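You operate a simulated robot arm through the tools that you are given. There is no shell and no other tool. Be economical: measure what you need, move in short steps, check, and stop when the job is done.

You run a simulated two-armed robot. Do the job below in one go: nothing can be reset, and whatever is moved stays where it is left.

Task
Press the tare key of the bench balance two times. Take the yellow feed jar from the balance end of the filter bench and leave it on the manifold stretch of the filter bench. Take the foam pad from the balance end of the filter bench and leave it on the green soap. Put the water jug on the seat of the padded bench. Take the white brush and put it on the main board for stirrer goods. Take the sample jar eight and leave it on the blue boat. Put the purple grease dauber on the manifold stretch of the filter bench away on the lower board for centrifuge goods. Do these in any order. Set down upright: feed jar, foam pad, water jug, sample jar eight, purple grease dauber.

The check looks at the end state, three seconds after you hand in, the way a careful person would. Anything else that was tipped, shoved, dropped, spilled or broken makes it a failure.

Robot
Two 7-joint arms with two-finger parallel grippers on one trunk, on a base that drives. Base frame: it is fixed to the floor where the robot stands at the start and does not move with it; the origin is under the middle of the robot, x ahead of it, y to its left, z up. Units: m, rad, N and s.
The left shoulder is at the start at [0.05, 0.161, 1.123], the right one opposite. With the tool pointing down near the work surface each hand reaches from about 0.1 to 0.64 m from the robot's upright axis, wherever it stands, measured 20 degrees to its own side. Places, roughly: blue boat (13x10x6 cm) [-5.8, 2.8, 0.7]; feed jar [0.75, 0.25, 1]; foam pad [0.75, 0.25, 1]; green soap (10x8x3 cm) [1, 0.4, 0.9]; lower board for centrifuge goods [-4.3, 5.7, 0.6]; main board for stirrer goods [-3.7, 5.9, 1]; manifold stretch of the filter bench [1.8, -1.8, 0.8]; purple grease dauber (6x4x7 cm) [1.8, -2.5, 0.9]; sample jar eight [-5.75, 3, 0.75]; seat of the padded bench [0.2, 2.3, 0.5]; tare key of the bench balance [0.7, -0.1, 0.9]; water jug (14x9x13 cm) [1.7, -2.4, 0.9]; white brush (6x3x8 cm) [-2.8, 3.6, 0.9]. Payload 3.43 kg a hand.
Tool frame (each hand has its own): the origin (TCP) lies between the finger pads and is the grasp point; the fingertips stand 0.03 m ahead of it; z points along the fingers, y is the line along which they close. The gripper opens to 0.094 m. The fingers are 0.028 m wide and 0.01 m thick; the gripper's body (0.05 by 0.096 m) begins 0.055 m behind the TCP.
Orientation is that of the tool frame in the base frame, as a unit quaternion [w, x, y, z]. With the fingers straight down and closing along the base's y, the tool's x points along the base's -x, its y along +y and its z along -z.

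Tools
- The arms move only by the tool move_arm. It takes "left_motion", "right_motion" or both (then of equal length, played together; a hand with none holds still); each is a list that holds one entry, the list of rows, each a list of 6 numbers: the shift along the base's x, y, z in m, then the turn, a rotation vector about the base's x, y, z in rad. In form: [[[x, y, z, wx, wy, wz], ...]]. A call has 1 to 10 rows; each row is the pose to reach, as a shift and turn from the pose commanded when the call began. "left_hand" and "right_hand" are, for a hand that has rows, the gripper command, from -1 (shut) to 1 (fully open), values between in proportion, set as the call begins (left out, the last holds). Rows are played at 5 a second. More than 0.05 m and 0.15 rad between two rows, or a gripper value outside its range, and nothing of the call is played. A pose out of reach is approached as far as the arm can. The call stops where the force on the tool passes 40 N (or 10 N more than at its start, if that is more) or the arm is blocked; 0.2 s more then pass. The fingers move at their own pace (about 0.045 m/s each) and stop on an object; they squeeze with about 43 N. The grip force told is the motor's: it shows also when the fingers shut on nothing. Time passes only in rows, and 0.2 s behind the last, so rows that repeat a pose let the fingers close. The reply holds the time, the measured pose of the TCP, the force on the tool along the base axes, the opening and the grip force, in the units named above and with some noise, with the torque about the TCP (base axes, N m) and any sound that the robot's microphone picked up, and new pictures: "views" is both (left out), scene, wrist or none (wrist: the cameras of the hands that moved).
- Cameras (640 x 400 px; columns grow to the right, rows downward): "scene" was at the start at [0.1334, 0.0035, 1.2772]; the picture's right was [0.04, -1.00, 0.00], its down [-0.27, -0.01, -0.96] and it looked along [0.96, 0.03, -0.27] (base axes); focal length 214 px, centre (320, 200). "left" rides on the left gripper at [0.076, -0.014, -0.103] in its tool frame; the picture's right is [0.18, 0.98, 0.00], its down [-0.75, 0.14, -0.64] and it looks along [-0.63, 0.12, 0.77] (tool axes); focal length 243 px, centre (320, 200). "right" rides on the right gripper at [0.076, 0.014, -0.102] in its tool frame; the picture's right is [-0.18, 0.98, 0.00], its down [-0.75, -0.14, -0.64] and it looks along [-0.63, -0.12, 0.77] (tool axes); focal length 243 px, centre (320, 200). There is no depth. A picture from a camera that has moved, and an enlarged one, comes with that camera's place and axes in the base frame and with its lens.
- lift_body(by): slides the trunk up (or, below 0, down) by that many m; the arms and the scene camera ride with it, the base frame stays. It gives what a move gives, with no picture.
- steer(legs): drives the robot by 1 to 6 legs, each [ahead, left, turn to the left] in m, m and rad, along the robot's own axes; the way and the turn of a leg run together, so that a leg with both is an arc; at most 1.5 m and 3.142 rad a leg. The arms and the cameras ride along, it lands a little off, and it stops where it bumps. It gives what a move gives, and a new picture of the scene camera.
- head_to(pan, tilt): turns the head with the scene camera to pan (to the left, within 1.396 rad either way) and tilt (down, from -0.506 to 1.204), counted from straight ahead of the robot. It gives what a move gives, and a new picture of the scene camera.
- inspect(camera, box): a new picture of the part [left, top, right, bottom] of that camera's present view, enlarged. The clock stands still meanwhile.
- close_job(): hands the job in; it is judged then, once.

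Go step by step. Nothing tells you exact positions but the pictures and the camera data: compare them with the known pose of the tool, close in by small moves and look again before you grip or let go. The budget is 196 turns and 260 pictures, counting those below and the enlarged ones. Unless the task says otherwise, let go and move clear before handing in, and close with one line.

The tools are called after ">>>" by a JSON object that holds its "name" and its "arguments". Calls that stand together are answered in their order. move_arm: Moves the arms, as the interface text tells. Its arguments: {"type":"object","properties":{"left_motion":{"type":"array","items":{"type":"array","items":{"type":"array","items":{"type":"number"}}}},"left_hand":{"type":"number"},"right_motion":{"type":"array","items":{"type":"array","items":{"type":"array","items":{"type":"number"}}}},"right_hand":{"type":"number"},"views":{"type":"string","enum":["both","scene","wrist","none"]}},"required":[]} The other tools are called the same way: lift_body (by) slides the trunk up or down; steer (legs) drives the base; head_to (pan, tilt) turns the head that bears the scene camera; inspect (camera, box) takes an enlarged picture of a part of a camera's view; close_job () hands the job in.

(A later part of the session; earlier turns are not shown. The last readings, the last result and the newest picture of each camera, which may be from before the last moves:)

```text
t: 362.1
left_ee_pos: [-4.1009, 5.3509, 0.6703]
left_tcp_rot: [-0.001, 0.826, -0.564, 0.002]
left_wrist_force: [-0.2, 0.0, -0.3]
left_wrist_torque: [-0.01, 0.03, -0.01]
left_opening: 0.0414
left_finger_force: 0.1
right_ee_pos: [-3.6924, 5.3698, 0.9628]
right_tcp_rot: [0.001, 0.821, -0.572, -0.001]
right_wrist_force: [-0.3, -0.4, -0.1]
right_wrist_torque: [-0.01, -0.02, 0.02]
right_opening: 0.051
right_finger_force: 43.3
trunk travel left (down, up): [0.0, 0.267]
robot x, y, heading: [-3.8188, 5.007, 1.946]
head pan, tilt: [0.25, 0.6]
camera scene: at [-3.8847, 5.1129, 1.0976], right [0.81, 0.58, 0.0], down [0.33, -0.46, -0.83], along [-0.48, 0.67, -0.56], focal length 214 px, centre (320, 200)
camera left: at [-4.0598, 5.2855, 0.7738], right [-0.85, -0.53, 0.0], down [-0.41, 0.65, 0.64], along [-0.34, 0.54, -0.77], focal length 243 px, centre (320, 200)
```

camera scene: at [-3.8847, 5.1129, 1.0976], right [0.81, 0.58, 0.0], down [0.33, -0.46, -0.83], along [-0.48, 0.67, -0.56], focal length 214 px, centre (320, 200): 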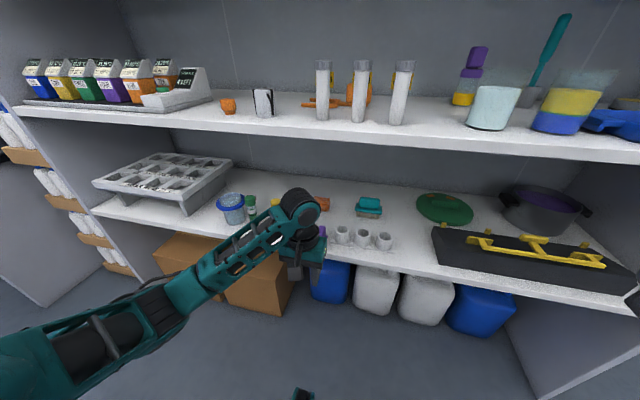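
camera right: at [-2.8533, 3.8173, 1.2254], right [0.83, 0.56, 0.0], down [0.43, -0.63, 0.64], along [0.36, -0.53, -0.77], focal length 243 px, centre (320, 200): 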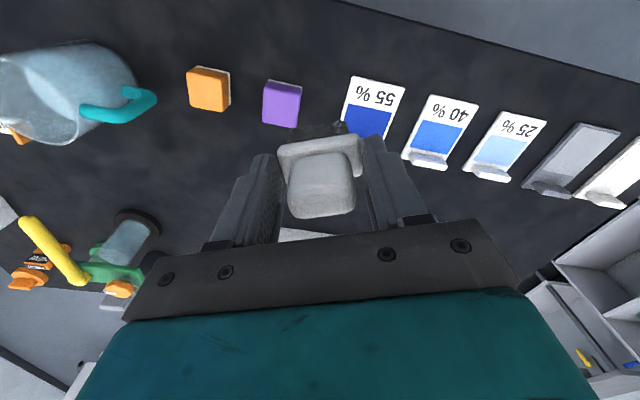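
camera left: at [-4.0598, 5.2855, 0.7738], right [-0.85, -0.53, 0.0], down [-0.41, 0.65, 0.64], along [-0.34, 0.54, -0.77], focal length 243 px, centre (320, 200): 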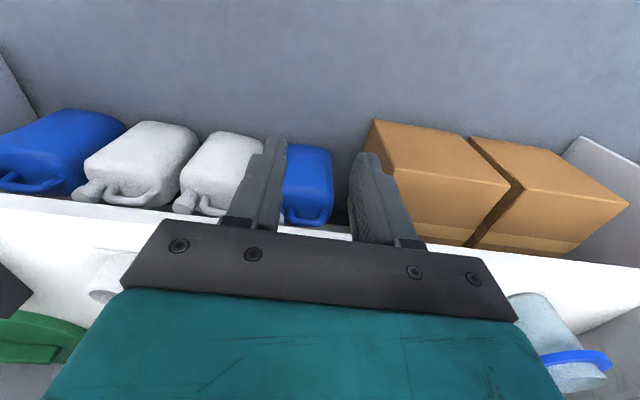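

The dauber is released. I withdraw the left hand, and raise the trunk for the brush.

>>> {"name": "move_arm", "arguments": {"left_motion": [[[0.018, -0.045, 0, 0, 0, 0], [0.025, -0.085, 0.02, 0, 0, 0], [0.025, -0.11, 0.06, 0, 0, 0], [0.0, -0.13, 0.1, 0, 0, 0], [-0.03, -0.14, 0.14, 0, 0, 0]]], "left_hand": 0.2, "views": "none"}}

>>> {"name": "lift_body", "arguments": {"by": 0.16}}

>>> {"name": "head_to", "arguments": {"pan": 0.0, "tilt": 0.6}}

```text
refused: row 4 steps farther than a row can; nothing moved
```

```text
t: 363.9
left_ee_pos: [-4.102, 5.3523, 0.8301]
left_tcp_rot: [-0.002, 0.826, -0.563, 0.001]
left_wrist_force: [-0.5, 0.6, -0.3]
left_wrist_torque: [-0.01, -0.01, 0.02]
left_opening: 0.0414
left_finger_force: 0.0
right_ee_pos: [-3.692, 5.3697, 1.1223]
right_tcp_rot: [0.001, 0.821, -0.572, -0.002]
right_wrist_force: [0.4, -0.2, -1.4]
right_wrist_torque: [-0.01, 0.01, 0.02]
right_opening: 0.0508
right_finger_force: 42.7
trunk travel left (down, up): [-0.16, 0.107]
robot x, y, heading: [-3.8186, 5.0015, 1.949]
head pan, tilt: [0.25, 0.6]
```

```text
t: 364.7
left_ee_pos: [-4.1015, 5.3528, 0.8304]
left_tcp_rot: [-0.002, 0.826, -0.564, 0.001]
left_wrist_force: [0.4, 0.7, 0.2]
left_wrist_torque: [-0.03, -0.01, -0.02]
left_opening: 0.0413
left_finger_force: 0.0
right_ee_pos: [-3.6919, 5.3701, 1.1235]
right_tcp_rot: [0.0, 0.821, -0.571, -0.001]
right_wrist_force: [0.3, 0.3, -0.4]
right_wrist_torque: [0.03, 0.01, 0.01]
right_opening: 0.051
right_finger_force: 43.2
trunk travel left (down, up): [-0.16, 0.107]
robot x, y, heading: [-3.8204, 5.005, 1.951]
head pan, tilt: [0.0, 0.6]
camera scene: at [-3.8654, 5.1234, 1.2576], right [0.93, 0.37, 0.0], down [0.21, -0.53, -0.83], along [-0.3, 0.77, -0.56], focal length 214 px, centre (320, 200)
```

scene: 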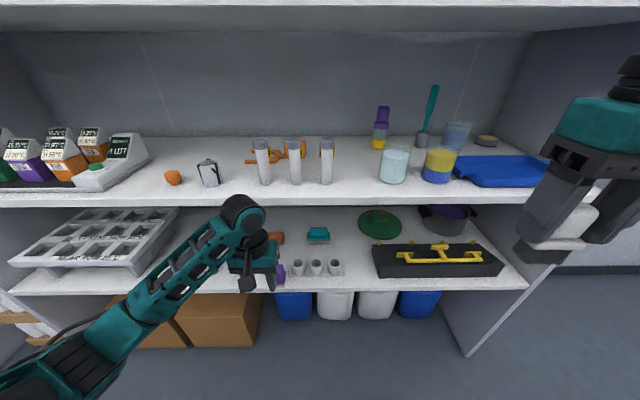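

>>> {"name": "inspect", "arguments": {"camera": "scene", "box": [240, 220, 360, 310]}}

>>> {"name": "inspect", "arguments": {"camera": "scene", "box": [350, 90, 550, 240]}}

```text
4.44 times, centred on (300, 265) of scene
camera zoom: at [-3.8654, 5.1234, 1.2576], right [0.93, 0.37, 0.0], down [0.21, -0.53, -0.83], along [-0.3, 0.77, -0.56], focal length 953 px, centre (409, -89)
```

zoom: 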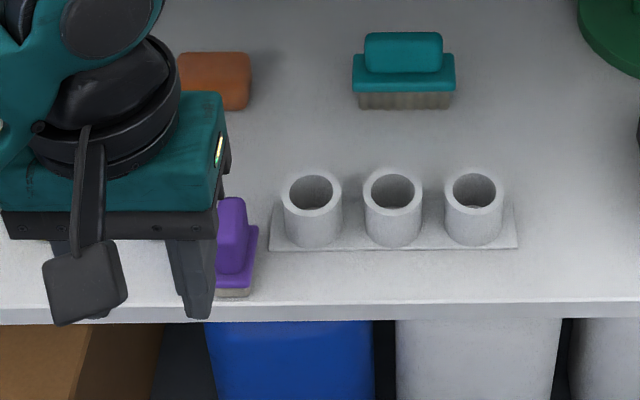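

```text
2.67 times, centred on (450, 165) of scene
camera zoom: at [-3.8654, 5.1234, 1.2576], right [0.93, 0.37, 0.0], down [0.21, -0.53, -0.83], along [-0.3, 0.77, -0.56], focal length 572 px, centre (-27, 293)
```

zoom: 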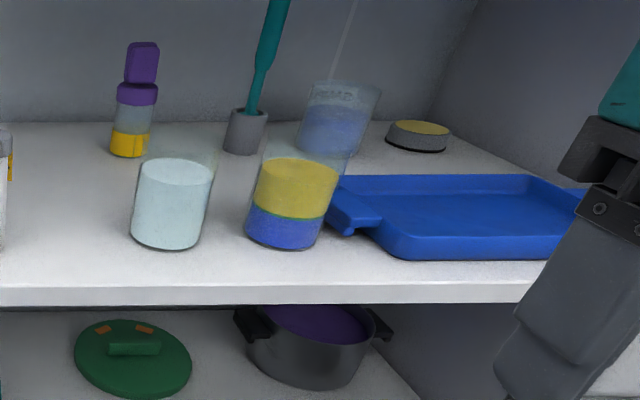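

The dauber stands on the lower board. For the brush I use the free strip in front of the cups on the middle (main) board, whose top is at about 0.96.

>>> {"name": "move_arm", "arguments": {"right_motion": [[[-0.005, 0.02, -0.04, 0, 0, 0], [-0.015, 0.05, -0.075, 0, 0, 0], [-0.027, 0.09, -0.082, 0, 0, 0], [-0.04, 0.13, -0.082, 0, 0, 0], [-0.053, 0.17, -0.082, 0, 0, 0], [-0.065, 0.205, -0.082, 0, 0, 0], [-0.075, 0.235, -0.082, 0, 0, 0], [-0.084, 0.263, -0.082, 0, 0, 0], [-0.0926, 0.288, -0.082, 0, 0, 0]]], "views": "both"}}

```text
t: 366.7
left_ee_pos: [-4.1025, 5.3523, 0.83]
left_tcp_rot: [-0.001, 0.826, -0.564, 0.001]
left_wrist_force: [0.5, -0.6, 0.4]
left_wrist_torque: [-0.04, -0.01, 0.0]
left_opening: 0.0413
left_finger_force: 0.1
right_ee_pos: [-3.7686, 5.6401, 1.0407]
right_tcp_rot: [0.0, 0.82, -0.572, -0.002]
right_wrist_force: [0.0, 0.1, -1.4]
right_wrist_torque: [-0.02, 0.02, -0.05]
right_opening: 0.0509
right_finger_force: 42.9
right hand out of reach, approached as far as the arm can: row 9
trunk travel left (down, up): [-0.16, 0.107]
robot x, y, heading: [-3.8168, 5.0019, 1.948]
head pan, tilt: [0.0, 0.6]
camera scene: at [-3.8652, 5.1234, 1.2576], right [0.93, 0.37, 0.0], down [0.21, -0.53, -0.83], along [-0.3, 0.77, -0.56], focal length 214 px, centre (320, 200)
camera right: at [-3.755, 5.5626, 1.1425], right [-0.99, -0.17, 0.0], down [-0.13, 0.75, 0.64], along [-0.11, 0.63, -0.76], focal length 243 px, centre (320, 200)
```

scene: 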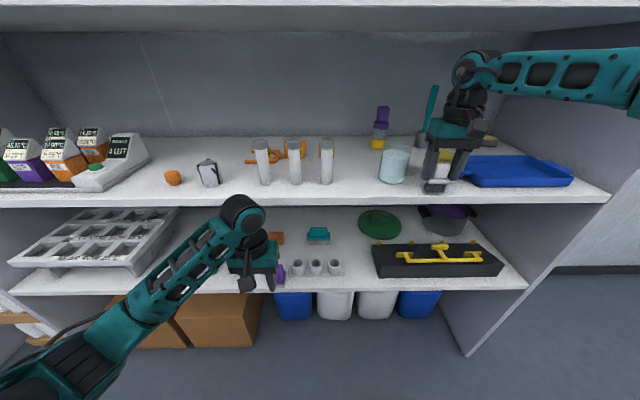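
right: 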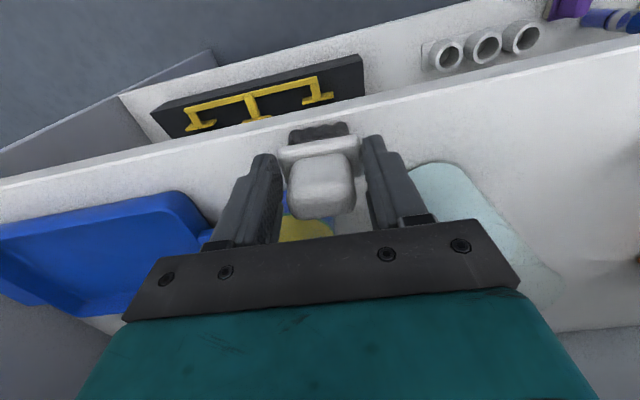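

>>> {"name": "steer", "arguments": {"legs": [[0.028, 0, 0]]}}

>>> {"name": "inspect", "arguments": {"camera": "right", "box": [0, 0, 640, 400]}}

```text
t: 367.5
left_ee_pos: [-4.1118, 5.3777, 0.83]
left_tcp_rot: [-0.001, 0.826, -0.564, 0.001]
left_wrist_force: [0.0, -0.1, 0.0]
left_wrist_torque: [0.03, -0.01, 0.01]
left_opening: 0.0415
left_finger_force: 0.0
right_ee_pos: [-3.7798, 5.6672, 1.0409]
right_tcp_rot: [0.0, 0.82, -0.572, -0.003]
right_wrist_force: [0.1, 0.6, -0.9]
right_wrist_torque: [-0.03, -0.02, 0.02]
right_opening: 0.0507
right_finger_force: 43.0
trunk travel left (down, up): [-0.16, 0.107]
robot x, y, heading: [-3.8249, 5.033, 1.945]
head pan, tilt: [0.0, 0.6]
camera scene: at [-3.8758, 5.15, 1.2575], right [0.93, 0.37, 0.0], down [0.21, -0.53, -0.82], along [-0.3, 0.77, -0.57], focal length 214 px, centre (320, 200)
```

scene: 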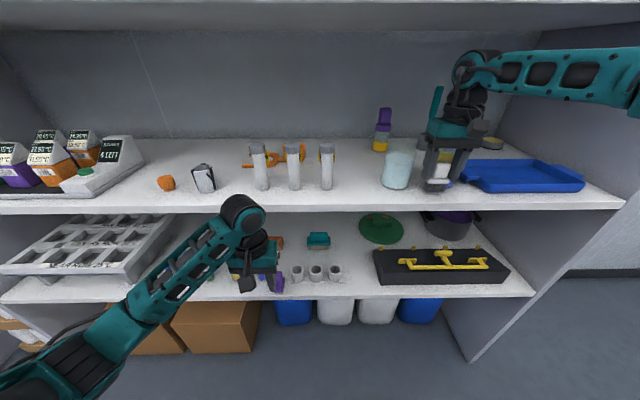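

```text
1.00 times, centred on (320, 200) of right (not enlarged: the box is as wide or as high as the picture)
camera zoom: at [-3.7658, 5.589, 1.1424], right [-0.99, -0.17, 0.0], down [-0.13, 0.75, 0.64], along [-0.11, 0.64, -0.76], focal length 243 px, centre (320, 200)
```

zoom: 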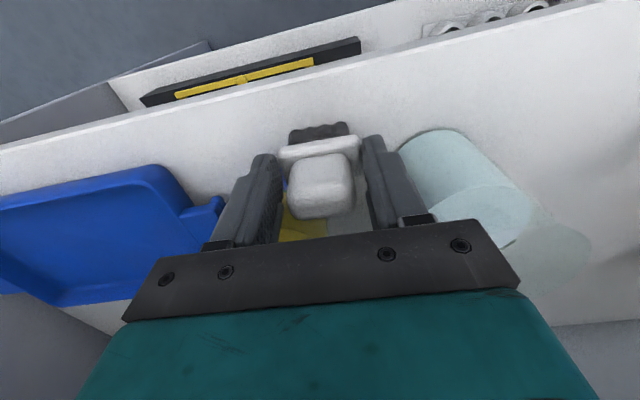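

>>> {"name": "move_arm", "arguments": {"right_motion": [[[0.003, -0.007, -0.004, 0, 0, 0], [0.003, -0.007, -0.008, 0, 0, 0], [0.003, -0.007, -0.012, 0, 0, 0], [0.003, -0.007, -0.016, 0, 0, 0], [0.003, -0.007, -0.019, 0, 0, 0]]], "views": "none"}}

```text
t: 368.8
left_ee_pos: [-4.111, 5.3762, 0.83]
left_tcp_rot: [-0.002, 0.826, -0.564, 0.001]
left_wrist_force: [0.0, 0.4, -0.4]
left_wrist_torque: [0.01, -0.03, -0.03]
left_opening: 0.0413
left_finger_force: 0.0
right_ee_pos: [-3.7767, 5.6603, 1.0332]
right_tcp_rot: [-0.005, 0.82, -0.572, -0.012]
right_wrist_force: [1.4, -1.8, 13.5]
right_wrist_torque: [-0.17, -0.36, 0.01]
right_opening: 0.051
right_finger_force: 42.9
trunk travel left (down, up): [-0.16, 0.107]
robot x, y, heading: [-3.8259, 5.0289, 1.941]
head pan, tilt: [0.0, 0.6]
stopped in row 5 (right hand): the force on the tool passed its limit at 42 N (the readings are from after the stop); the commanded pose is now the measured one
```

>>> {"name": "move_arm", "arguments": {"right_motion": [[[0, 0, 0.001, 0, 0, 0], [0, 0, 0.001, 0, 0, 0], [0.005, -0.013, 0.002, 0, 0, 0], [0.015, -0.038, 0.004, 0, 0, 0], [0.027, -0.068, 0.008, 0, 0, 0], [0.04, -0.1, 0.012, 0, 0, 0], [0.055, -0.14, 0.02, 0, 0, 0], [0.07, -0.18, 0.025, 0, 0, 0]]], "right_hand": 0.25, "views": "both"}}

```text
t: 370.6
left_ee_pos: [-4.1121, 5.3776, 0.8304]
left_tcp_rot: [-0.001, 0.826, -0.564, 0.001]
left_wrist_force: [0.1, -1.0, 0.4]
left_wrist_torque: [-0.01, 0.0, 0.02]
left_opening: 0.0414
left_finger_force: 0.1
right_ee_pos: [-3.7043, 5.4794, 1.0566]
right_tcp_rot: [-0.004, 0.82, -0.572, -0.009]
right_wrist_force: [-0.4, 0.5, -0.2]
right_wrist_torque: [-0.01, 0.0, 0.02]
right_opening: 0.0588
right_finger_force: 0.0
trunk travel left (down, up): [-0.16, 0.107]
robot x, y, heading: [-3.8287, 5.0296, 1.944]
head pan, tilt: [0.0, 0.6]
camera scene: at [-3.8751, 5.149, 1.2577], right [0.93, 0.37, 0.0], down [0.21, -0.53, -0.83], along [-0.3, 0.77, -0.56], focal length 214 px, centre (320, 200)
camera right: at [-3.6906, 5.4006, 1.1561], right [-0.99, -0.17, 0.01], down [-0.12, 0.75, 0.66], along [-0.12, 0.65, -0.76], focal length 243 px, centre (320, 200)
```

scene: 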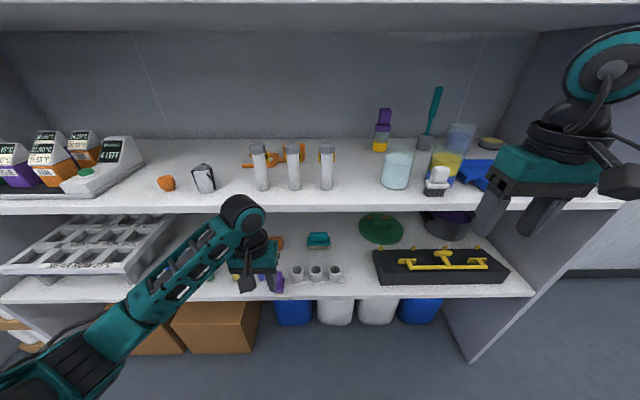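
right: 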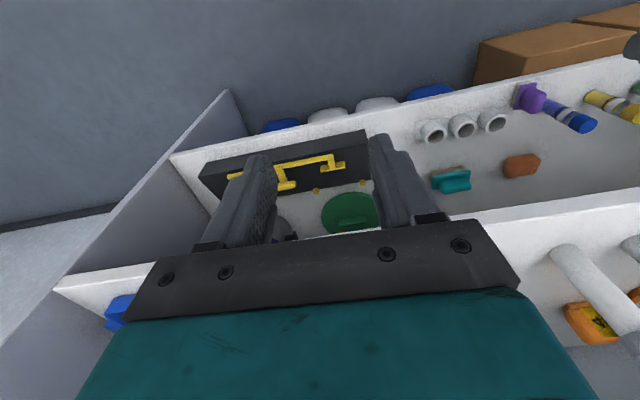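

The brush stands on the main board. I tuck both hands and back away, then turn toward the blue boat.

>>> {"name": "move_arm", "arguments": {"left_motion": [[[0.01, -0.03, 0.03, 0, 0, 0], [0.02, -0.06, 0.06, 0, 0, 0], [0.03, -0.08, 0.1, 0, 0, 0], [0.04, -0.1, 0.14, 0, 0, 0], [0.05, -0.12, 0.18, 0, 0, 0], [0.05, -0.13, 0.22, 0, 0, 0]]], "right_motion": [[[0.01, -0.03, 0.01, 0, 0, 0], [0.02, -0.06, 0.02, 0, 0, 0], [0.03, -0.08, 0.03, 0, 0, 0], [0.04, -0.1, 0.04, 0, 0, 0], [0.05, -0.12, 0.05, 0, 0, 0], [0.05, -0.13, 0.05, 0, 0, 0]]], "views": "none"}}

>>> {"name": "steer", "arguments": {"legs": [[-0.6, 0, 0], [0, 0, 0.9], [0, 0, 0.9]]}}

>>> {"name": "head_to", "arguments": {"pan": 0.0, "tilt": 0.35}}

```text
t: 372.0
left_ee_pos: [-4.0618, 5.2488, 1.0498]
left_tcp_rot: [0.0, 0.825, -0.564, 0.001]
left_wrist_force: [-0.4, 0.0, 1.1]
left_wrist_torque: [-0.02, -0.01, 0.02]
left_opening: 0.0413
left_finger_force: 0.0
right_ee_pos: [-3.6536, 5.3514, 1.1042]
right_tcp_rot: [-0.003, 0.82, -0.572, -0.01]
right_wrist_force: [-0.8, -0.4, -0.1]
right_wrist_torque: [0.0, -0.02, 0.0]
right_opening: 0.0587
right_finger_force: 0.0
trunk travel left (down, up): [-0.16, 0.107]
robot x, y, heading: [-3.8312, 5.0295, 1.946]
head pan, tilt: [0.0, 0.6]
```

```text
t: 380.0
left_ee_pos: [-3.7729, 4.2023, 1.0492]
left_tcp_rot: [-0.001, 0.956, 0.293, 0.0]
left_wrist_force: [0.0, -0.2, -0.5]
left_wrist_torque: [0.01, -0.02, -0.03]
left_opening: 0.0414
left_finger_force: 0.1
right_ee_pos: [-3.9628, 4.5764, 1.1042]
right_tcp_rot: [0.005, 0.959, 0.282, -0.009]
right_wrist_force: [0.5, 0.6, 0.0]
right_wrist_torque: [-0.01, 0.0, 0.02]
right_opening: 0.0588
right_finger_force: 0.1
trunk travel left (down, up): [-0.16, 0.107]
robot x, y, heading: [-3.6124, 4.4799, -2.546]
head pan, tilt: [0.0, 0.6]
camera scene: at [-3.7169, 4.4067, 1.2576], right [-0.56, 0.83, 0.0], down [0.47, 0.32, -0.83], along [-0.68, -0.46, -0.56], focal length 214 px, centre (320, 200)
```

scene: 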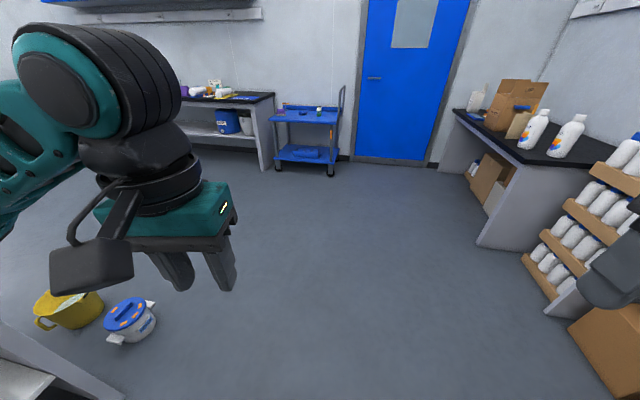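

```text
t: 380.7
left_ee_pos: [-3.7728, 4.2015, 1.049]
left_tcp_rot: [-0.002, 0.957, 0.291, 0.0]
left_wrist_force: [0.5, 0.6, 0.3]
left_wrist_torque: [-0.02, 0.0, 0.01]
left_opening: 0.0416
left_finger_force: 0.0
right_ee_pos: [-3.9614, 4.5775, 1.1032]
right_tcp_rot: [0.005, 0.959, 0.282, -0.008]
right_wrist_force: [-0.9, 0.5, -0.6]
right_wrist_torque: [0.02, -0.02, 0.01]
right_opening: 0.0585
right_finger_force: 0.0
trunk travel left (down, up): [-0.16, 0.107]
robot x, y, heading: [-3.6103, 4.476, -2.545]
head pan, tilt: [0.0, 0.351]
camera scene: at [-3.7209, 4.4041, 1.2803], right [-0.56, 0.83, 0.0], down [0.29, 0.19, -0.94], along [-0.78, -0.53, -0.34], focal length 214 px, centre (320, 200)
```

scene: 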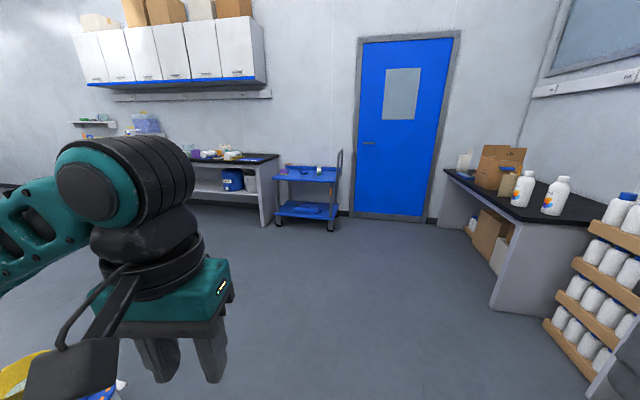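

The blue cart ahead should hold the boat and the sample jar. I drive toward it.

>>> {"name": "steer", "arguments": {"legs": [[0.85, 0.11, 0], [0.85, 0.11, -0.215]]}}

>>> {"name": "head_to", "arguments": {"pan": 0.0, "tilt": 0.6}}

```text
t: 389.4
left_ee_pos: [-5.1634, 3.167, 1.0487]
left_tcp_rot: [-0.002, 0.981, 0.195, -0.001]
left_wrist_force: [-0.6, 0.3, 0.0]
left_wrist_torque: [0.02, 0.02, 0.0]
left_opening: 0.0412
left_finger_force: 0.1
right_ee_pos: [-5.2743, 3.5714, 1.104]
right_tcp_rot: [0.005, 0.983, 0.186, -0.01]
right_wrist_force: [-0.4, -0.3, 0.1]
right_wrist_torque: [0.01, -0.04, 0.0]
right_opening: 0.0587
right_finger_force: 0.0
trunk travel left (down, up): [-0.16, 0.107]
robot x, y, heading: [-4.9523, 3.4062, -2.748]
head pan, tilt: [0.0, 0.351]
camera scene: at [-5.0718, 3.3539, 1.2803], right [-0.38, 0.92, 0.0], down [0.32, 0.13, -0.94], along [-0.87, -0.36, -0.34], focal length 214 px, centre (320, 200)
```

scene: 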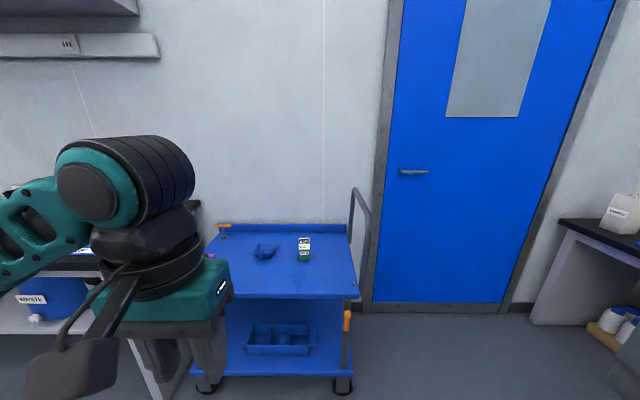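

```text
t: 390.2
left_ee_pos: [-5.1626, 3.167, 1.0494]
left_tcp_rot: [-0.002, 0.981, 0.195, 0.0]
left_wrist_force: [0.1, -0.7, -1.1]
left_wrist_torque: [0.01, 0.03, 0.03]
left_opening: 0.0416
left_finger_force: 0.1
right_ee_pos: [-5.2749, 3.5712, 1.1037]
right_tcp_rot: [0.004, 0.982, 0.186, -0.009]
right_wrist_force: [-1.1, -0.1, -0.2]
right_wrist_torque: [-0.01, -0.01, 0.02]
right_opening: 0.0588
right_finger_force: 0.1
trunk travel left (down, up): [-0.16, 0.107]
robot x, y, heading: [-4.9459, 3.4041, -2.747]
head pan, tilt: [0.0, 0.6]
camera scene: at [-5.0673, 3.3558, 1.2577], right [-0.38, 0.92, 0.0], down [0.52, 0.22, -0.83], along [-0.76, -0.32, -0.56], focal length 214 px, centre (320, 200)
```

scene: 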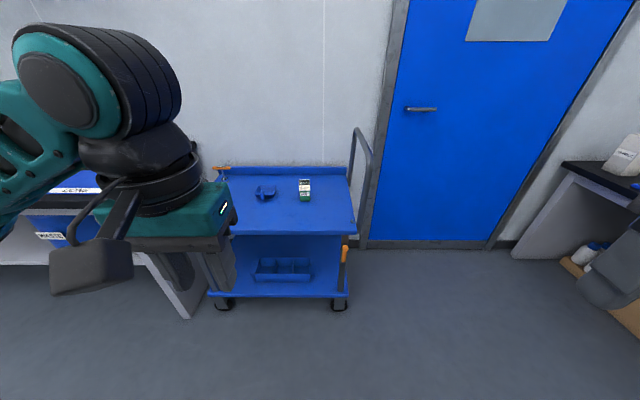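

Jar and blue boat are on the cart's top tray. I move up to it, then turn right so that both lie on my left side.

>>> {"name": "steer", "arguments": {"legs": [[0.34, 0, 0], [0, 0, -0.6]]}}

>>> {"name": "head_to", "arguments": {"pan": 0.6, "tilt": 0.8}}

```text
t: 394.1
left_ee_pos: [-5.5686, 3.2057, 1.0493]
left_tcp_rot: [-0.001, 0.994, -0.109, 0.0]
left_wrist_force: [0.4, 0.2, -0.5]
left_wrist_torque: [0.01, 0.0, 0.02]
left_opening: 0.0415
left_finger_force: 0.0
right_ee_pos: [-5.4287, 3.5992, 1.104]
right_tcp_rot: [0.0, 0.993, -0.12, -0.01]
right_wrist_force: [-0.4, 0.7, -0.5]
right_wrist_torque: [0.01, 0.04, -0.04]
right_opening: 0.0587
right_finger_force: 0.1
trunk travel left (down, up): [-0.16, 0.107]
robot x, y, heading: [-5.2618, 3.2747, 2.927]
head pan, tilt: [0.0, 0.6]
camera scene: at [-5.3828, 3.3045, 1.2576], right [0.22, 0.98, 0.0], down [0.55, -0.12, -0.83], along [-0.81, 0.18, -0.56], focal length 214 px, centre (320, 200)
```

scene: 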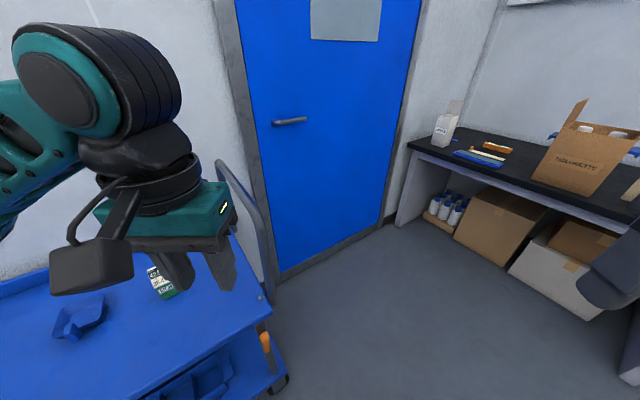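

```text
t: 395.1
left_ee_pos: [-5.5703, 3.2039, 1.0481]
left_tcp_rot: [-0.002, 0.994, -0.11, 0.0]
left_wrist_force: [-0.3, -0.1, -0.9]
left_wrist_torque: [0.02, 0.02, 0.0]
left_opening: 0.0414
left_finger_force: 0.1
right_ee_pos: [-5.4281, 3.6003, 1.105]
right_tcp_rot: [0.002, 0.993, -0.119, -0.01]
right_wrist_force: [0.7, -0.5, 0.3]
right_wrist_torque: [-0.05, -0.04, 0.0]
right_opening: 0.0589
right_finger_force: 0.1
trunk travel left (down, up): [-0.16, 0.107]
robot x, y, heading: [-5.257, 3.2798, 2.928]
head pan, tilt: [0.6, 0.799]
camera scene: at [-5.3715, 3.2552, 1.2407], right [-0.37, 0.93, 0.0], down [0.67, 0.27, -0.7], along [-0.65, -0.26, -0.72], focal length 214 px, centre (320, 200)
```

scene: 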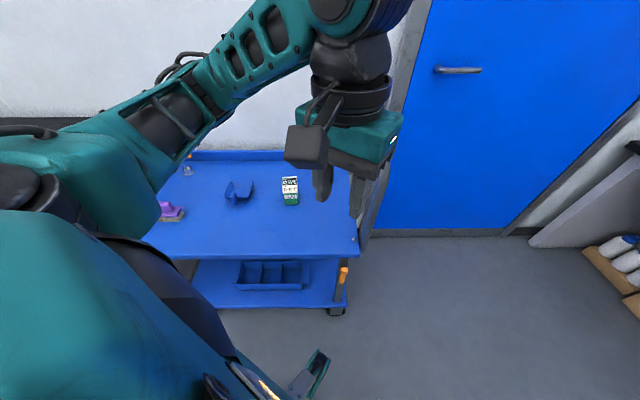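

>>> {"name": "inspect", "arguments": {"camera": "scene", "box": [210, 160, 320, 225]}}

>>> {"name": "head_to", "arguments": {"pan": 0.1, "tilt": 0.8}}

```text
5.82 times, centred on (265, 192) of scene
camera zoom: at [-5.3715, 3.2552, 1.2407], right [-0.37, 0.93, 0.0], down [0.67, 0.27, -0.7], along [-0.65, -0.26, -0.72], focal length 1248 px, centre (640, 244)
```

zoom: 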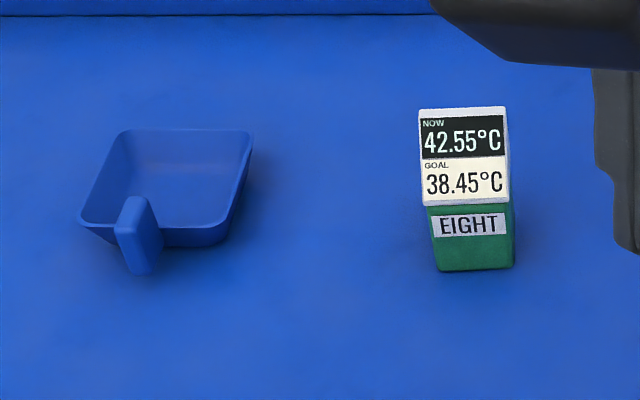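

```text
t: 396.0
left_ee_pos: [-5.5692, 3.2055, 1.0483]
left_tcp_rot: [-0.001, 0.994, -0.109, 0.0]
left_wrist_force: [0.2, -0.6, 0.2]
left_wrist_torque: [0.04, 0.0, -0.03]
left_opening: 0.0416
left_finger_force: 0.0
right_ee_pos: [-5.4285, 3.5991, 1.1043]
right_tcp_rot: [0.001, 0.993, -0.119, -0.01]
right_wrist_force: [-0.2, -0.5, -0.6]
right_wrist_torque: [-0.01, 0.01, 0.01]
right_opening: 0.0588
right_finger_force: 0.1
trunk travel left (down, up): [-0.16, 0.107]
robot x, y, heading: [-5.2615, 3.278, 2.921]
head pan, tilt: [0.099, 0.799]
camera scene: at [-5.3767, 3.2947, 1.2407], right [0.12, 0.99, 0.0], down [0.71, -0.08, -0.7], along [-0.69, 0.08, -0.72], focal length 214 px, centre (320, 200)
```

scene: 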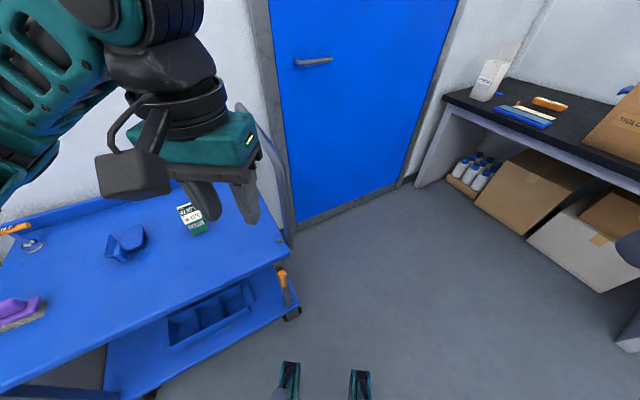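

I see the jar EIGHT and the scoop-shaped boat with its handle toward me. I bring the left hand over the jar, square to the cart.

>>> {"name": "move_arm", "arguments": {"left_motion": [[[-0.028, -0.031, 0, 0, 0, 0.09], [-0.056, -0.062, 0, 0, 0, 0.18], [-0.084, -0.093, 0, 0, 0, 0.27], [-0.112, -0.124, -0.01, 0, 0, 0.36], [-0.14, -0.155, -0.02, 0, 0, 0.45], [-0.168, -0.186, -0.035, 0, 0, 0.53], [-0.19, -0.21, -0.05, 0, 0, 0.6], [-0.19, -0.21, -0.08, 0, 0, 0.6]]], "left_hand": 0.4, "views": "wrist"}}

```text
t: 397.8
left_ee_pos: [-5.7599, 2.9949, 0.9678]
left_tcp_rot: [-0.001, 0.982, 0.189, -0.001]
left_wrist_force: [0.3, 0.0, 0.6]
left_wrist_torque: [-0.01, 0.01, -0.01]
left_opening: 0.0658
left_finger_force: 0.0
right_ee_pos: [-5.4282, 3.5995, 1.1048]
right_tcp_rot: [0.002, 0.993, -0.119, -0.01]
right_wrist_force: [-0.2, 0.2, 0.3]
right_wrist_torque: [0.01, 0.03, 0.0]
right_opening: 0.0587
right_finger_force: 0.1
trunk travel left (down, up): [-0.16, 0.107]
robot x, y, heading: [-5.2554, 3.2757, 2.924]
head pan, tilt: [0.099, 0.799]
camera left: at [-5.6942, 3.0359, 1.0714], right [0.54, -0.84, 0.0], down [-0.65, -0.41, 0.64], along [-0.54, -0.34, -0.77], focal length 243 px, centre (320, 200)
```

left: 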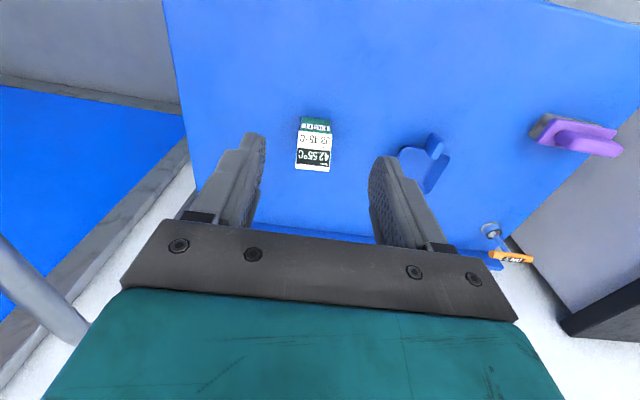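

Jar centre ≈ (−5.853, 2.951), cart top 0.667. I move over and lower around the jar.

>>> {"name": "move_arm", "arguments": {"left_motion": [[[-0.031, -0.015, 0, 0, 0, 0], [-0.062, -0.03, -0.01, 0, 0, 0], [-0.093, -0.044, -0.03, 0, 0, 0], [-0.093, -0.044, -0.07, 0, 0, 0], [-0.093, -0.044, -0.11, 0, 0, 0], [-0.093, -0.044, -0.14, 0, 0, 0]]], "left_hand": 0.4, "views": "wrist"}}

```text
t: 399.2
left_ee_pos: [-5.8525, 2.9484, 0.8282]
left_tcp_rot: [-0.001, 0.982, 0.189, 0.0]
left_wrist_force: [1.0, 0.4, -0.7]
left_wrist_torque: [-0.01, -0.03, -0.02]
left_opening: 0.066
left_finger_force: 0.0
right_ee_pos: [-5.428, 3.5992, 1.1041]
right_tcp_rot: [0.001, 0.993, -0.12, -0.009]
right_wrist_force: [0.0, -0.7, -0.5]
right_wrist_torque: [-0.03, -0.01, -0.01]
right_opening: 0.0587
right_finger_force: 0.2
trunk travel left (down, up): [-0.16, 0.107]
robot x, y, heading: [-5.2575, 3.2777, 2.922]
head pan, tilt: [0.099, 0.799]
camera left: at [-5.7868, 2.9904, 0.9323], right [0.54, -0.84, 0.0], down [-0.65, -0.41, 0.64], along [-0.54, -0.34, -0.77], focal length 243 px, centre (320, 200)
```

left: 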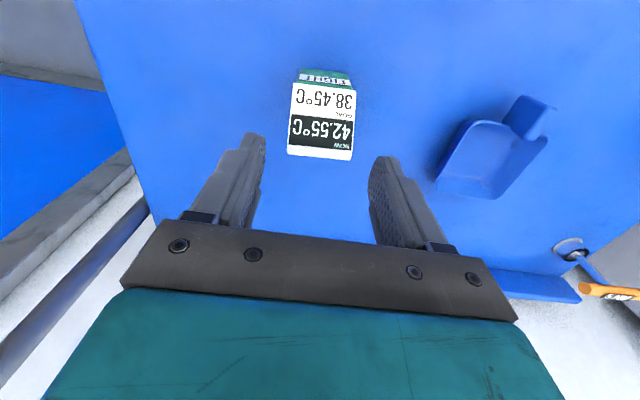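

>>> {"name": "move_arm", "arguments": {"left_motion": [[[0, 0.001, -0.03, 0, 0, 0], [0, 0.001, -0.06, 0, 0, 0], [0, 0.001, -0.08, 0, 0, 0], [0, 0.001, -0.092, 0, 0, 0]]], "views": "wrist"}}

```text
t: 400.2
left_ee_pos: [-5.8529, 2.952, 0.7359]
left_tcp_rot: [-0.001, 0.982, 0.189, 0.001]
left_wrist_force: [0.5, -0.9, 0.9]
left_wrist_torque: [0.01, -0.01, 0.01]
left_opening: 0.0657
left_finger_force: 0.0
right_ee_pos: [-5.4279, 3.5995, 1.1033]
right_tcp_rot: [0.002, 0.993, -0.119, -0.01]
right_wrist_force: [0.0, 0.5, 0.2]
right_wrist_torque: [-0.03, 0.0, 0.03]
right_opening: 0.0588
right_finger_force: 0.0
trunk travel left (down, up): [-0.16, 0.107]
robot x, y, heading: [-5.2607, 3.2753, 2.925]
head pan, tilt: [0.099, 0.799]
camera left: at [-5.7862, 2.9918, 0.8395], right [0.54, -0.84, 0.0], down [-0.65, -0.41, 0.64], along [-0.54, -0.34, -0.77], focal length 243 px, centre (320, 200)
```

left: 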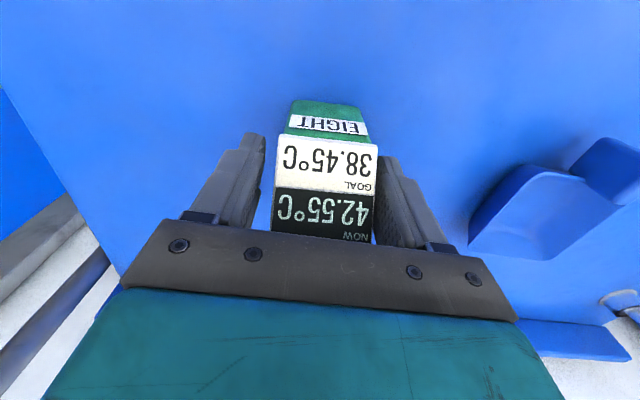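

>>> {"name": "move_arm", "arguments": {"left_motion": [[[0, 0, 0, 0, 0, 0], [0, 0, 0, 0, 0, 0], [0, 0, 0, 0, 0, 0], [0, 0, 0.04, 0, 0, 0], [0, 0, 0.08, 0, 0, 0], [0, 0, 0.115, 0, 0, 0], [0.012, -0.04, 0.125, 0, 0, 0], [0.024, -0.085, 0.125, 0, 0, 0], [0.036, -0.13, 0.125, 0, 0, 0], [0.046, -0.155, 0.125, 0, 0, 0]]], "left_hand": -1, "views": "wrist"}}

```text
t: 402.4
left_ee_pos: [-5.8072, 2.796, 0.8637]
left_tcp_rot: [-0.002, 0.982, 0.189, 0.0]
left_wrist_force: [-0.1, -0.9, -2.7]
left_wrist_torque: [0.01, -0.02, 0.0]
left_opening: 0.0559
left_finger_force: 42.8
right_ee_pos: [-5.4276, 3.5998, 1.104]
right_tcp_rot: [0.001, 0.993, -0.12, -0.009]
right_wrist_force: [0.7, 1.2, -0.2]
right_wrist_torque: [0.03, -0.04, 0.01]
right_opening: 0.0589
right_finger_force: 0.0
trunk travel left (down, up): [-0.16, 0.107]
robot x, y, heading: [-5.2569, 3.2753, 2.919]
head pan, tilt: [0.099, 0.799]
camera left: at [-5.7406, 2.837, 0.9671], right [0.54, -0.84, 0.0], down [-0.65, -0.41, 0.64], along [-0.54, -0.34, -0.77], focal length 243 px, centre (320, 200)
```

left: 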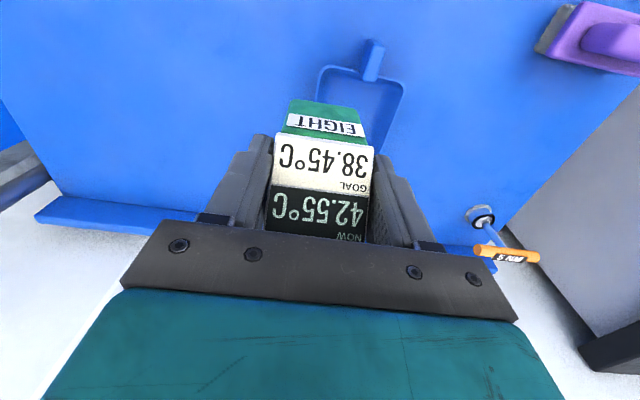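

>>> {"name": "move_arm", "arguments": {"left_motion": [[[0.003, -0.015, -0.015, 0, 0, -0.045], [0.006, -0.03, -0.035, 0, 0, -0.09], [0.006, -0.03, -0.06, 0, 0, -0.09], [0.006, -0.03, -0.06, 0, 0, -0.09]]], "views": "wrist"}}

>>> {"name": "head_to", "arguments": {"pan": 0.55, "tilt": 0.85}}

>>> {"name": "inspect", "arguments": {"camera": "scene", "box": [190, 130, 330, 230]}}

```text
t: 403.4
left_ee_pos: [-5.8007, 2.7673, 0.802]
left_tcp_rot: [-0.002, 0.99, 0.144, 0.0]
left_wrist_force: [-0.3, -0.4, -3.6]
left_wrist_torque: [0.01, -0.04, 0.01]
left_opening: 0.0561
left_finger_force: 42.5
right_ee_pos: [-5.4297, 3.6008, 1.1037]
right_tcp_rot: [0.001, 0.993, -0.119, -0.01]
right_wrist_force: [-0.2, 0.1, 0.3]
right_wrist_torque: [0.02, 0.01, 0.02]
right_opening: 0.0588
right_finger_force: 0.1
trunk travel left (down, up): [-0.16, 0.107]
robot x, y, heading: [-5.2601, 3.2751, 2.924]
head pan, tilt: [0.099, 0.799]
camera left: at [-5.7321, 2.8027, 0.9053], right [0.46, -0.89, 0.0], down [-0.68, -0.35, 0.64], along [-0.57, -0.29, -0.77], focal length 243 px, centre (320, 200)
```

left: 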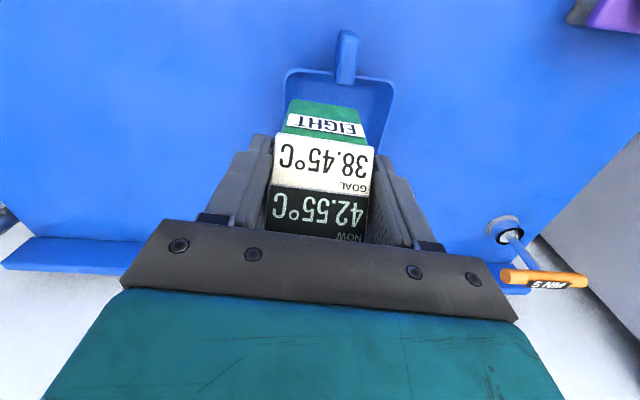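

```text
t: 404.3
left_ee_pos: [-5.802, 2.7679, 0.8023]
left_tcp_rot: [-0.001, 0.99, 0.144, 0.0]
left_wrist_force: [-0.2, 0.6, -3.2]
left_wrist_torque: [-0.01, -0.05, 0.02]
left_opening: 0.056
left_finger_force: 43.5
right_ee_pos: [-5.4279, 3.6012, 1.1042]
right_tcp_rot: [0.002, 0.993, -0.119, -0.01]
right_wrist_force: [0.7, 0.1, 0.7]
right_wrist_torque: [0.0, 0.03, -0.02]
right_opening: 0.0589
right_finger_force: 0.1
trunk travel left (down, up): [-0.16, 0.107]
robot x, y, heading: [-5.2576, 3.2757, 2.923]
head pan, tilt: [0.55, 0.85]
camera scene: at [-5.3708, 3.2596, 1.2367], right [-0.33, 0.95, 0.0], down [0.71, 0.24, -0.66], along [-0.62, -0.21, -0.75], focal length 214 px, centre (320, 200)
```

scene: 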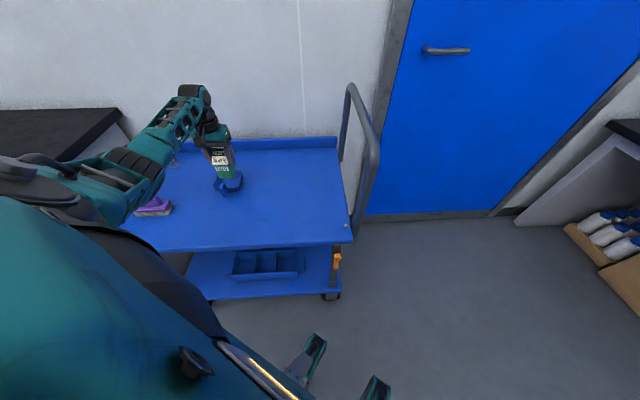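

```text
4.00 times, centred on (260, 180) of scene
camera zoom: at [-5.3708, 3.2596, 1.2367], right [-0.33, 0.95, 0.0], down [0.71, 0.24, -0.66], along [-0.62, -0.21, -0.75], focal length 858 px, centre (560, 280)
```

zoom: 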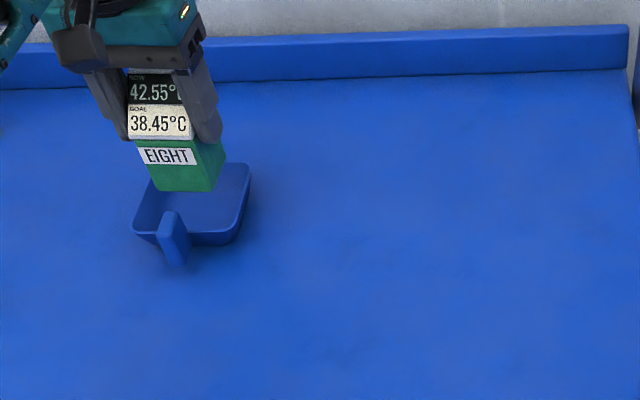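

Both views agree that the jar needs about 1.6 cm further back and 1.2 cm left. I shift and lower until contact.

>>> {"name": "move_arm", "arguments": {"left_motion": [[[-0.01, -0.017, 0, 0, 0, 0], [-0.01, -0.017, -0.015, 0, 0, 0], [-0.01, -0.017, -0.027, 0, 0, 0]]], "views": "wrist"}}

>>> {"name": "inspect", "arguments": {"camera": "scene", "box": [190, 130, 330, 230]}}

```text
t: 405.1
left_ee_pos: [-5.8122, 2.7488, 0.7758]
left_tcp_rot: [0.0, 0.99, 0.144, 0.0]
left_wrist_force: [0.2, 0.3, -3.8]
left_wrist_torque: [-0.03, -0.01, 0.01]
left_opening: 0.0559
left_finger_force: 43.2
right_ee_pos: [-5.428, 3.5992, 1.1043]
right_tcp_rot: [0.001, 0.993, -0.119, -0.01]
right_wrist_force: [-0.4, 0.0, -0.4]
right_wrist_torque: [0.01, 0.01, -0.01]
right_opening: 0.0588
right_finger_force: 0.0
trunk travel left (down, up): [-0.16, 0.107]
robot x, y, heading: [-5.2559, 3.2758, 2.924]
head pan, tilt: [0.55, 0.85]
camera left: at [-5.7427, 2.7841, 0.879], right [0.46, -0.89, 0.0], down [-0.68, -0.35, 0.64], along [-0.57, -0.29, -0.77], focal length 243 px, centre (320, 200)
```

left: 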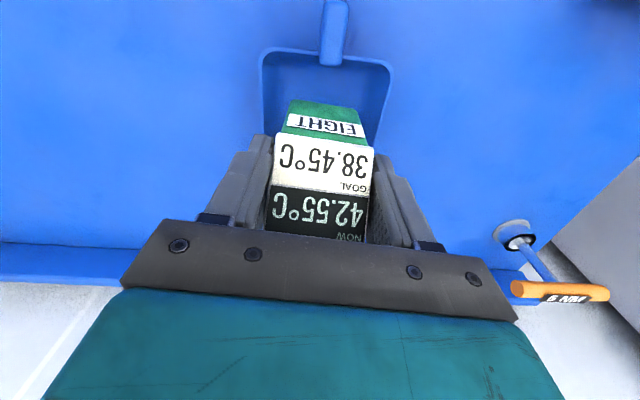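

```text
4.00 times, centred on (260, 180) of scene
camera zoom: at [-5.3709, 3.2595, 1.2367], right [-0.33, 0.95, 0.0], down [0.71, 0.25, -0.66], along [-0.62, -0.21, -0.75], focal length 858 px, centre (560, 280)
```

zoom: 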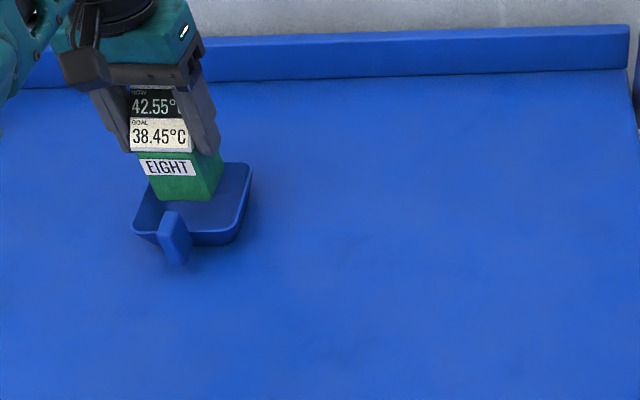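

>>> {"name": "move_arm", "arguments": {"left_motion": [[[0.003, -0.001, -0.006, 0, 0, 0], [0.003, -0.001, -0.012, 0, 0, 0], [0.003, -0.001, -0.017, 0, 0, 0], [0.003, -0.001, -0.022, 0, 0, 0], [0.003, -0.001, -0.026, 0, 0, 0]]], "views": "none"}}

```text
t: 406.3
left_ee_pos: [-5.8087, 2.7489, 0.7486]
left_tcp_rot: [-0.002, 0.99, 0.144, -0.001]
left_wrist_force: [0.3, -0.1, -3.7]
left_wrist_torque: [-0.01, 0.0, 0.04]
left_opening: 0.0558
left_finger_force: 42.9
right_ee_pos: [-5.4279, 3.5995, 1.104]
right_tcp_rot: [0.001, 0.993, -0.119, -0.01]
right_wrist_force: [-0.1, 0.6, 0.0]
right_wrist_torque: [-0.02, 0.01, 0.02]
right_opening: 0.0588
right_finger_force: 0.1
trunk travel left (down, up): [-0.16, 0.107]
robot x, y, heading: [-5.257, 3.275, 2.921]
head pan, tilt: [0.55, 0.85]
```

>>> {"name": "move_arm", "arguments": {"left_motion": [[[0, 0, -0.002, 0, 0, 0], [0, 0, -0.004, 0, 0, 0], [0, 0, -0.006, 0, 0, 0], [0, 0, -0.008, 0, 0, 0]]], "views": "wrist"}}

```text
t: 407.3
left_ee_pos: [-5.8087, 2.7481, 0.7402]
left_tcp_rot: [-0.002, 0.989, 0.145, -0.001]
left_wrist_force: [0.1, 0.5, -3.4]
left_wrist_torque: [0.01, 0.0, 0.01]
left_opening: 0.0561
left_finger_force: 43.0
right_ee_pos: [-5.4292, 3.5994, 1.1039]
right_tcp_rot: [0.002, 0.993, -0.119, -0.011]
right_wrist_force: [-0.1, -0.5, -0.8]
right_wrist_torque: [0.0, -0.03, -0.01]
right_opening: 0.0589
right_finger_force: 0.0
trunk travel left (down, up): [-0.16, 0.107]
robot x, y, heading: [-5.2594, 3.2737, 2.922]
head pan, tilt: [0.55, 0.85]
camera left: at [-5.7385, 2.7829, 0.8447], right [0.46, -0.89, 0.0], down [-0.68, -0.35, 0.64], along [-0.57, -0.29, -0.77], focal length 243 px, centre (320, 200)
```

left: 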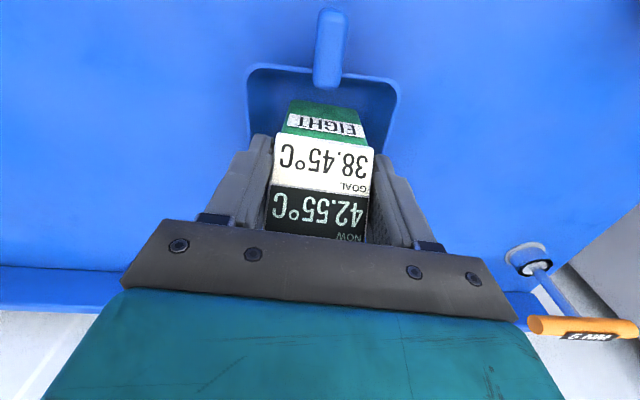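

>>> {"name": "move_arm", "arguments": {"left_motion": [[[0, 0, -0.002, 0, 0, 0], [0, 0, -0.004, 0, 0, 0], [0, 0, -0.006, 0, 0, 0], [0, 0, -0.008, 0, 0, 0], [0, 0, -0.01, 0, 0, 0]]], "views": "none"}}

```text
t: 408.5
left_ee_pos: [-5.8086, 2.7492, 0.7372]
left_tcp_rot: [0.0, 0.989, 0.145, -0.006]
left_wrist_force: [2.0, -0.2, 38.3]
left_wrist_torque: [0.54, -0.55, 0.12]
left_opening: 0.056
left_finger_force: 42.3
right_ee_pos: [-5.426, 3.603, 1.1044]
right_tcp_rot: [0.003, 0.993, -0.12, -0.011]
right_wrist_force: [-0.5, 0.2, 0.1]
right_wrist_torque: [0.0, -0.02, -0.01]
right_opening: 0.0586
right_finger_force: 0.1
trunk travel left (down, up): [-0.16, 0.107]
robot x, y, heading: [-5.2558, 3.2777, 2.927]
head pan, tilt: [0.55, 0.85]
```

Jar touches the boat floor. I ease the pressure, open only slightly and rise.

>>> {"name": "move_arm", "arguments": {"left_motion": [[[0, 0, 0.004, 0, 0, 0], [0, 0, 0.007, 0, 0, 0]]], "views": "none"}}

>>> {"name": "move_arm", "arguments": {"left_motion": [[[0, 0, 0, 0, 0, 0], [0, 0, 0, 0, 0, 0], [0, 0, 0.01, 0, 0, 0], [0, 0, 0.03, 0, 0, 0], [0, 0, 0.06, 0, 0, 0], [0, 0, 0.1, 0, 0, 0], [0, 0, 0.14, 0, 0, 0]]], "left_hand": 0.29, "views": "wrist"}}

>>> {"name": "inspect", "arguments": {"camera": "scene", "box": [190, 130, 330, 230]}}

```text
t: 409.1
left_ee_pos: [-5.8076, 2.7477, 0.7389]
left_tcp_rot: [-0.001, 0.99, 0.144, -0.001]
left_wrist_force: [-4.9, -2.8, 13.5]
left_wrist_torque: [-0.19, 0.44, 0.03]
left_opening: 0.0558
left_finger_force: 43.0
right_ee_pos: [-5.4273, 3.6007, 1.1037]
right_tcp_rot: [0.003, 0.993, -0.119, -0.009]
right_wrist_force: [0.7, -0.4, -0.4]
right_wrist_torque: [-0.02, 0.02, 0.0]
right_opening: 0.0589
right_finger_force: 0.1
trunk travel left (down, up): [-0.16, 0.107]
robot x, y, heading: [-5.2555, 3.2794, 2.926]
head pan, tilt: [0.55, 0.85]
```

```text
t: 410.7
left_ee_pos: [-5.8072, 2.7493, 0.8794]
left_tcp_rot: [-0.001, 0.989, 0.145, 0.0]
left_wrist_force: [0.7, 0.4, 0.1]
left_wrist_torque: [0.03, 0.0, 0.0]
left_opening: 0.0604
left_finger_force: 0.0
right_ee_pos: [-5.4279, 3.6001, 1.1041]
right_tcp_rot: [0.001, 0.993, -0.119, -0.01]
right_wrist_force: [-0.4, -0.4, -0.3]
right_wrist_torque: [0.02, -0.01, 0.01]
right_opening: 0.0587
right_finger_force: 0.1
trunk travel left (down, up): [-0.16, 0.107]
robot x, y, heading: [-5.2569, 3.2754, 2.922]
head pan, tilt: [0.55, 0.85]
camera left: at [-5.7375, 2.7843, 0.984], right [0.46, -0.89, 0.0], down [-0.68, -0.35, 0.64], along [-0.57, -0.29, -0.77], focal length 243 px, centre (320, 200)
```

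left: 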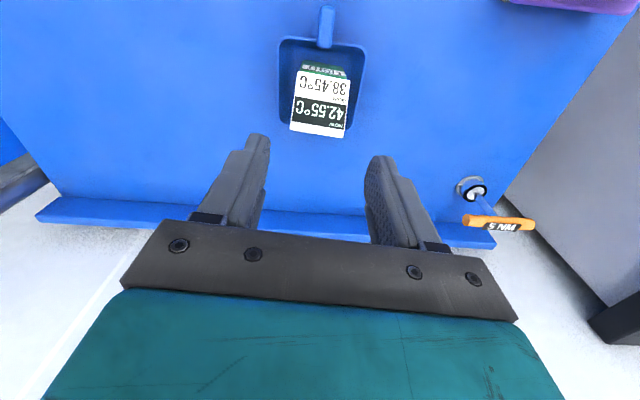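

```text
4.00 times, centred on (260, 180) of scene
camera zoom: at [-5.3703, 3.2599, 1.2367], right [-0.33, 0.95, 0.0], down [0.71, 0.24, -0.66], along [-0.62, -0.22, -0.75], focal length 858 px, centre (560, 280)
```

zoom: 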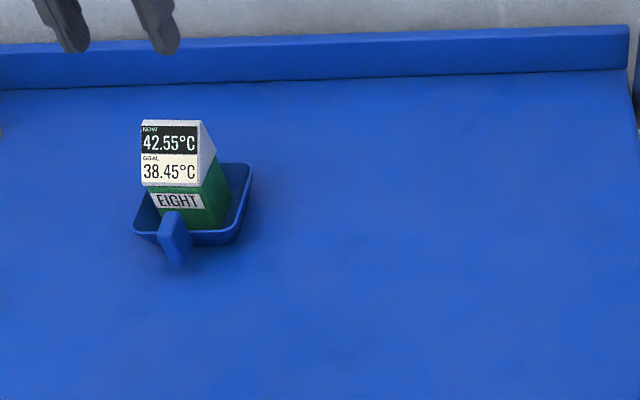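

The jar stands upright in the boat. I move the hand clear and hand in.

>>> {"name": "move_arm", "arguments": {"left_motion": [[[0.02, 0.02, 0.03, 0, 0, 0], [0.04, 0.04, 0.06, 0, 0, 0], [0.07, 0.06, 0.09, 0, 0, 0], [0.1, 0.08, 0.12, 0, 0, 0]]], "views": "none"}}

```text
t: 411.7
left_ee_pos: [-5.7066, 2.8283, 1.0011]
left_tcp_rot: [0.0, 0.989, 0.145, 0.0]
left_wrist_force: [0.2, -0.3, 0.0]
left_wrist_torque: [-0.01, 0.02, 0.02]
left_opening: 0.0606
left_finger_force: 0.0
right_ee_pos: [-5.4273, 3.6005, 1.104]
right_tcp_rot: [0.001, 0.993, -0.119, -0.01]
right_wrist_force: [0.5, 0.0, -1.2]
right_wrist_torque: [0.0, 0.0, 0.02]
right_opening: 0.0588
right_finger_force: 0.1
trunk travel left (down, up): [-0.16, 0.107]
robot x, y, heading: [-5.2558, 3.2758, 2.923]
head pan, tilt: [0.55, 0.85]
```

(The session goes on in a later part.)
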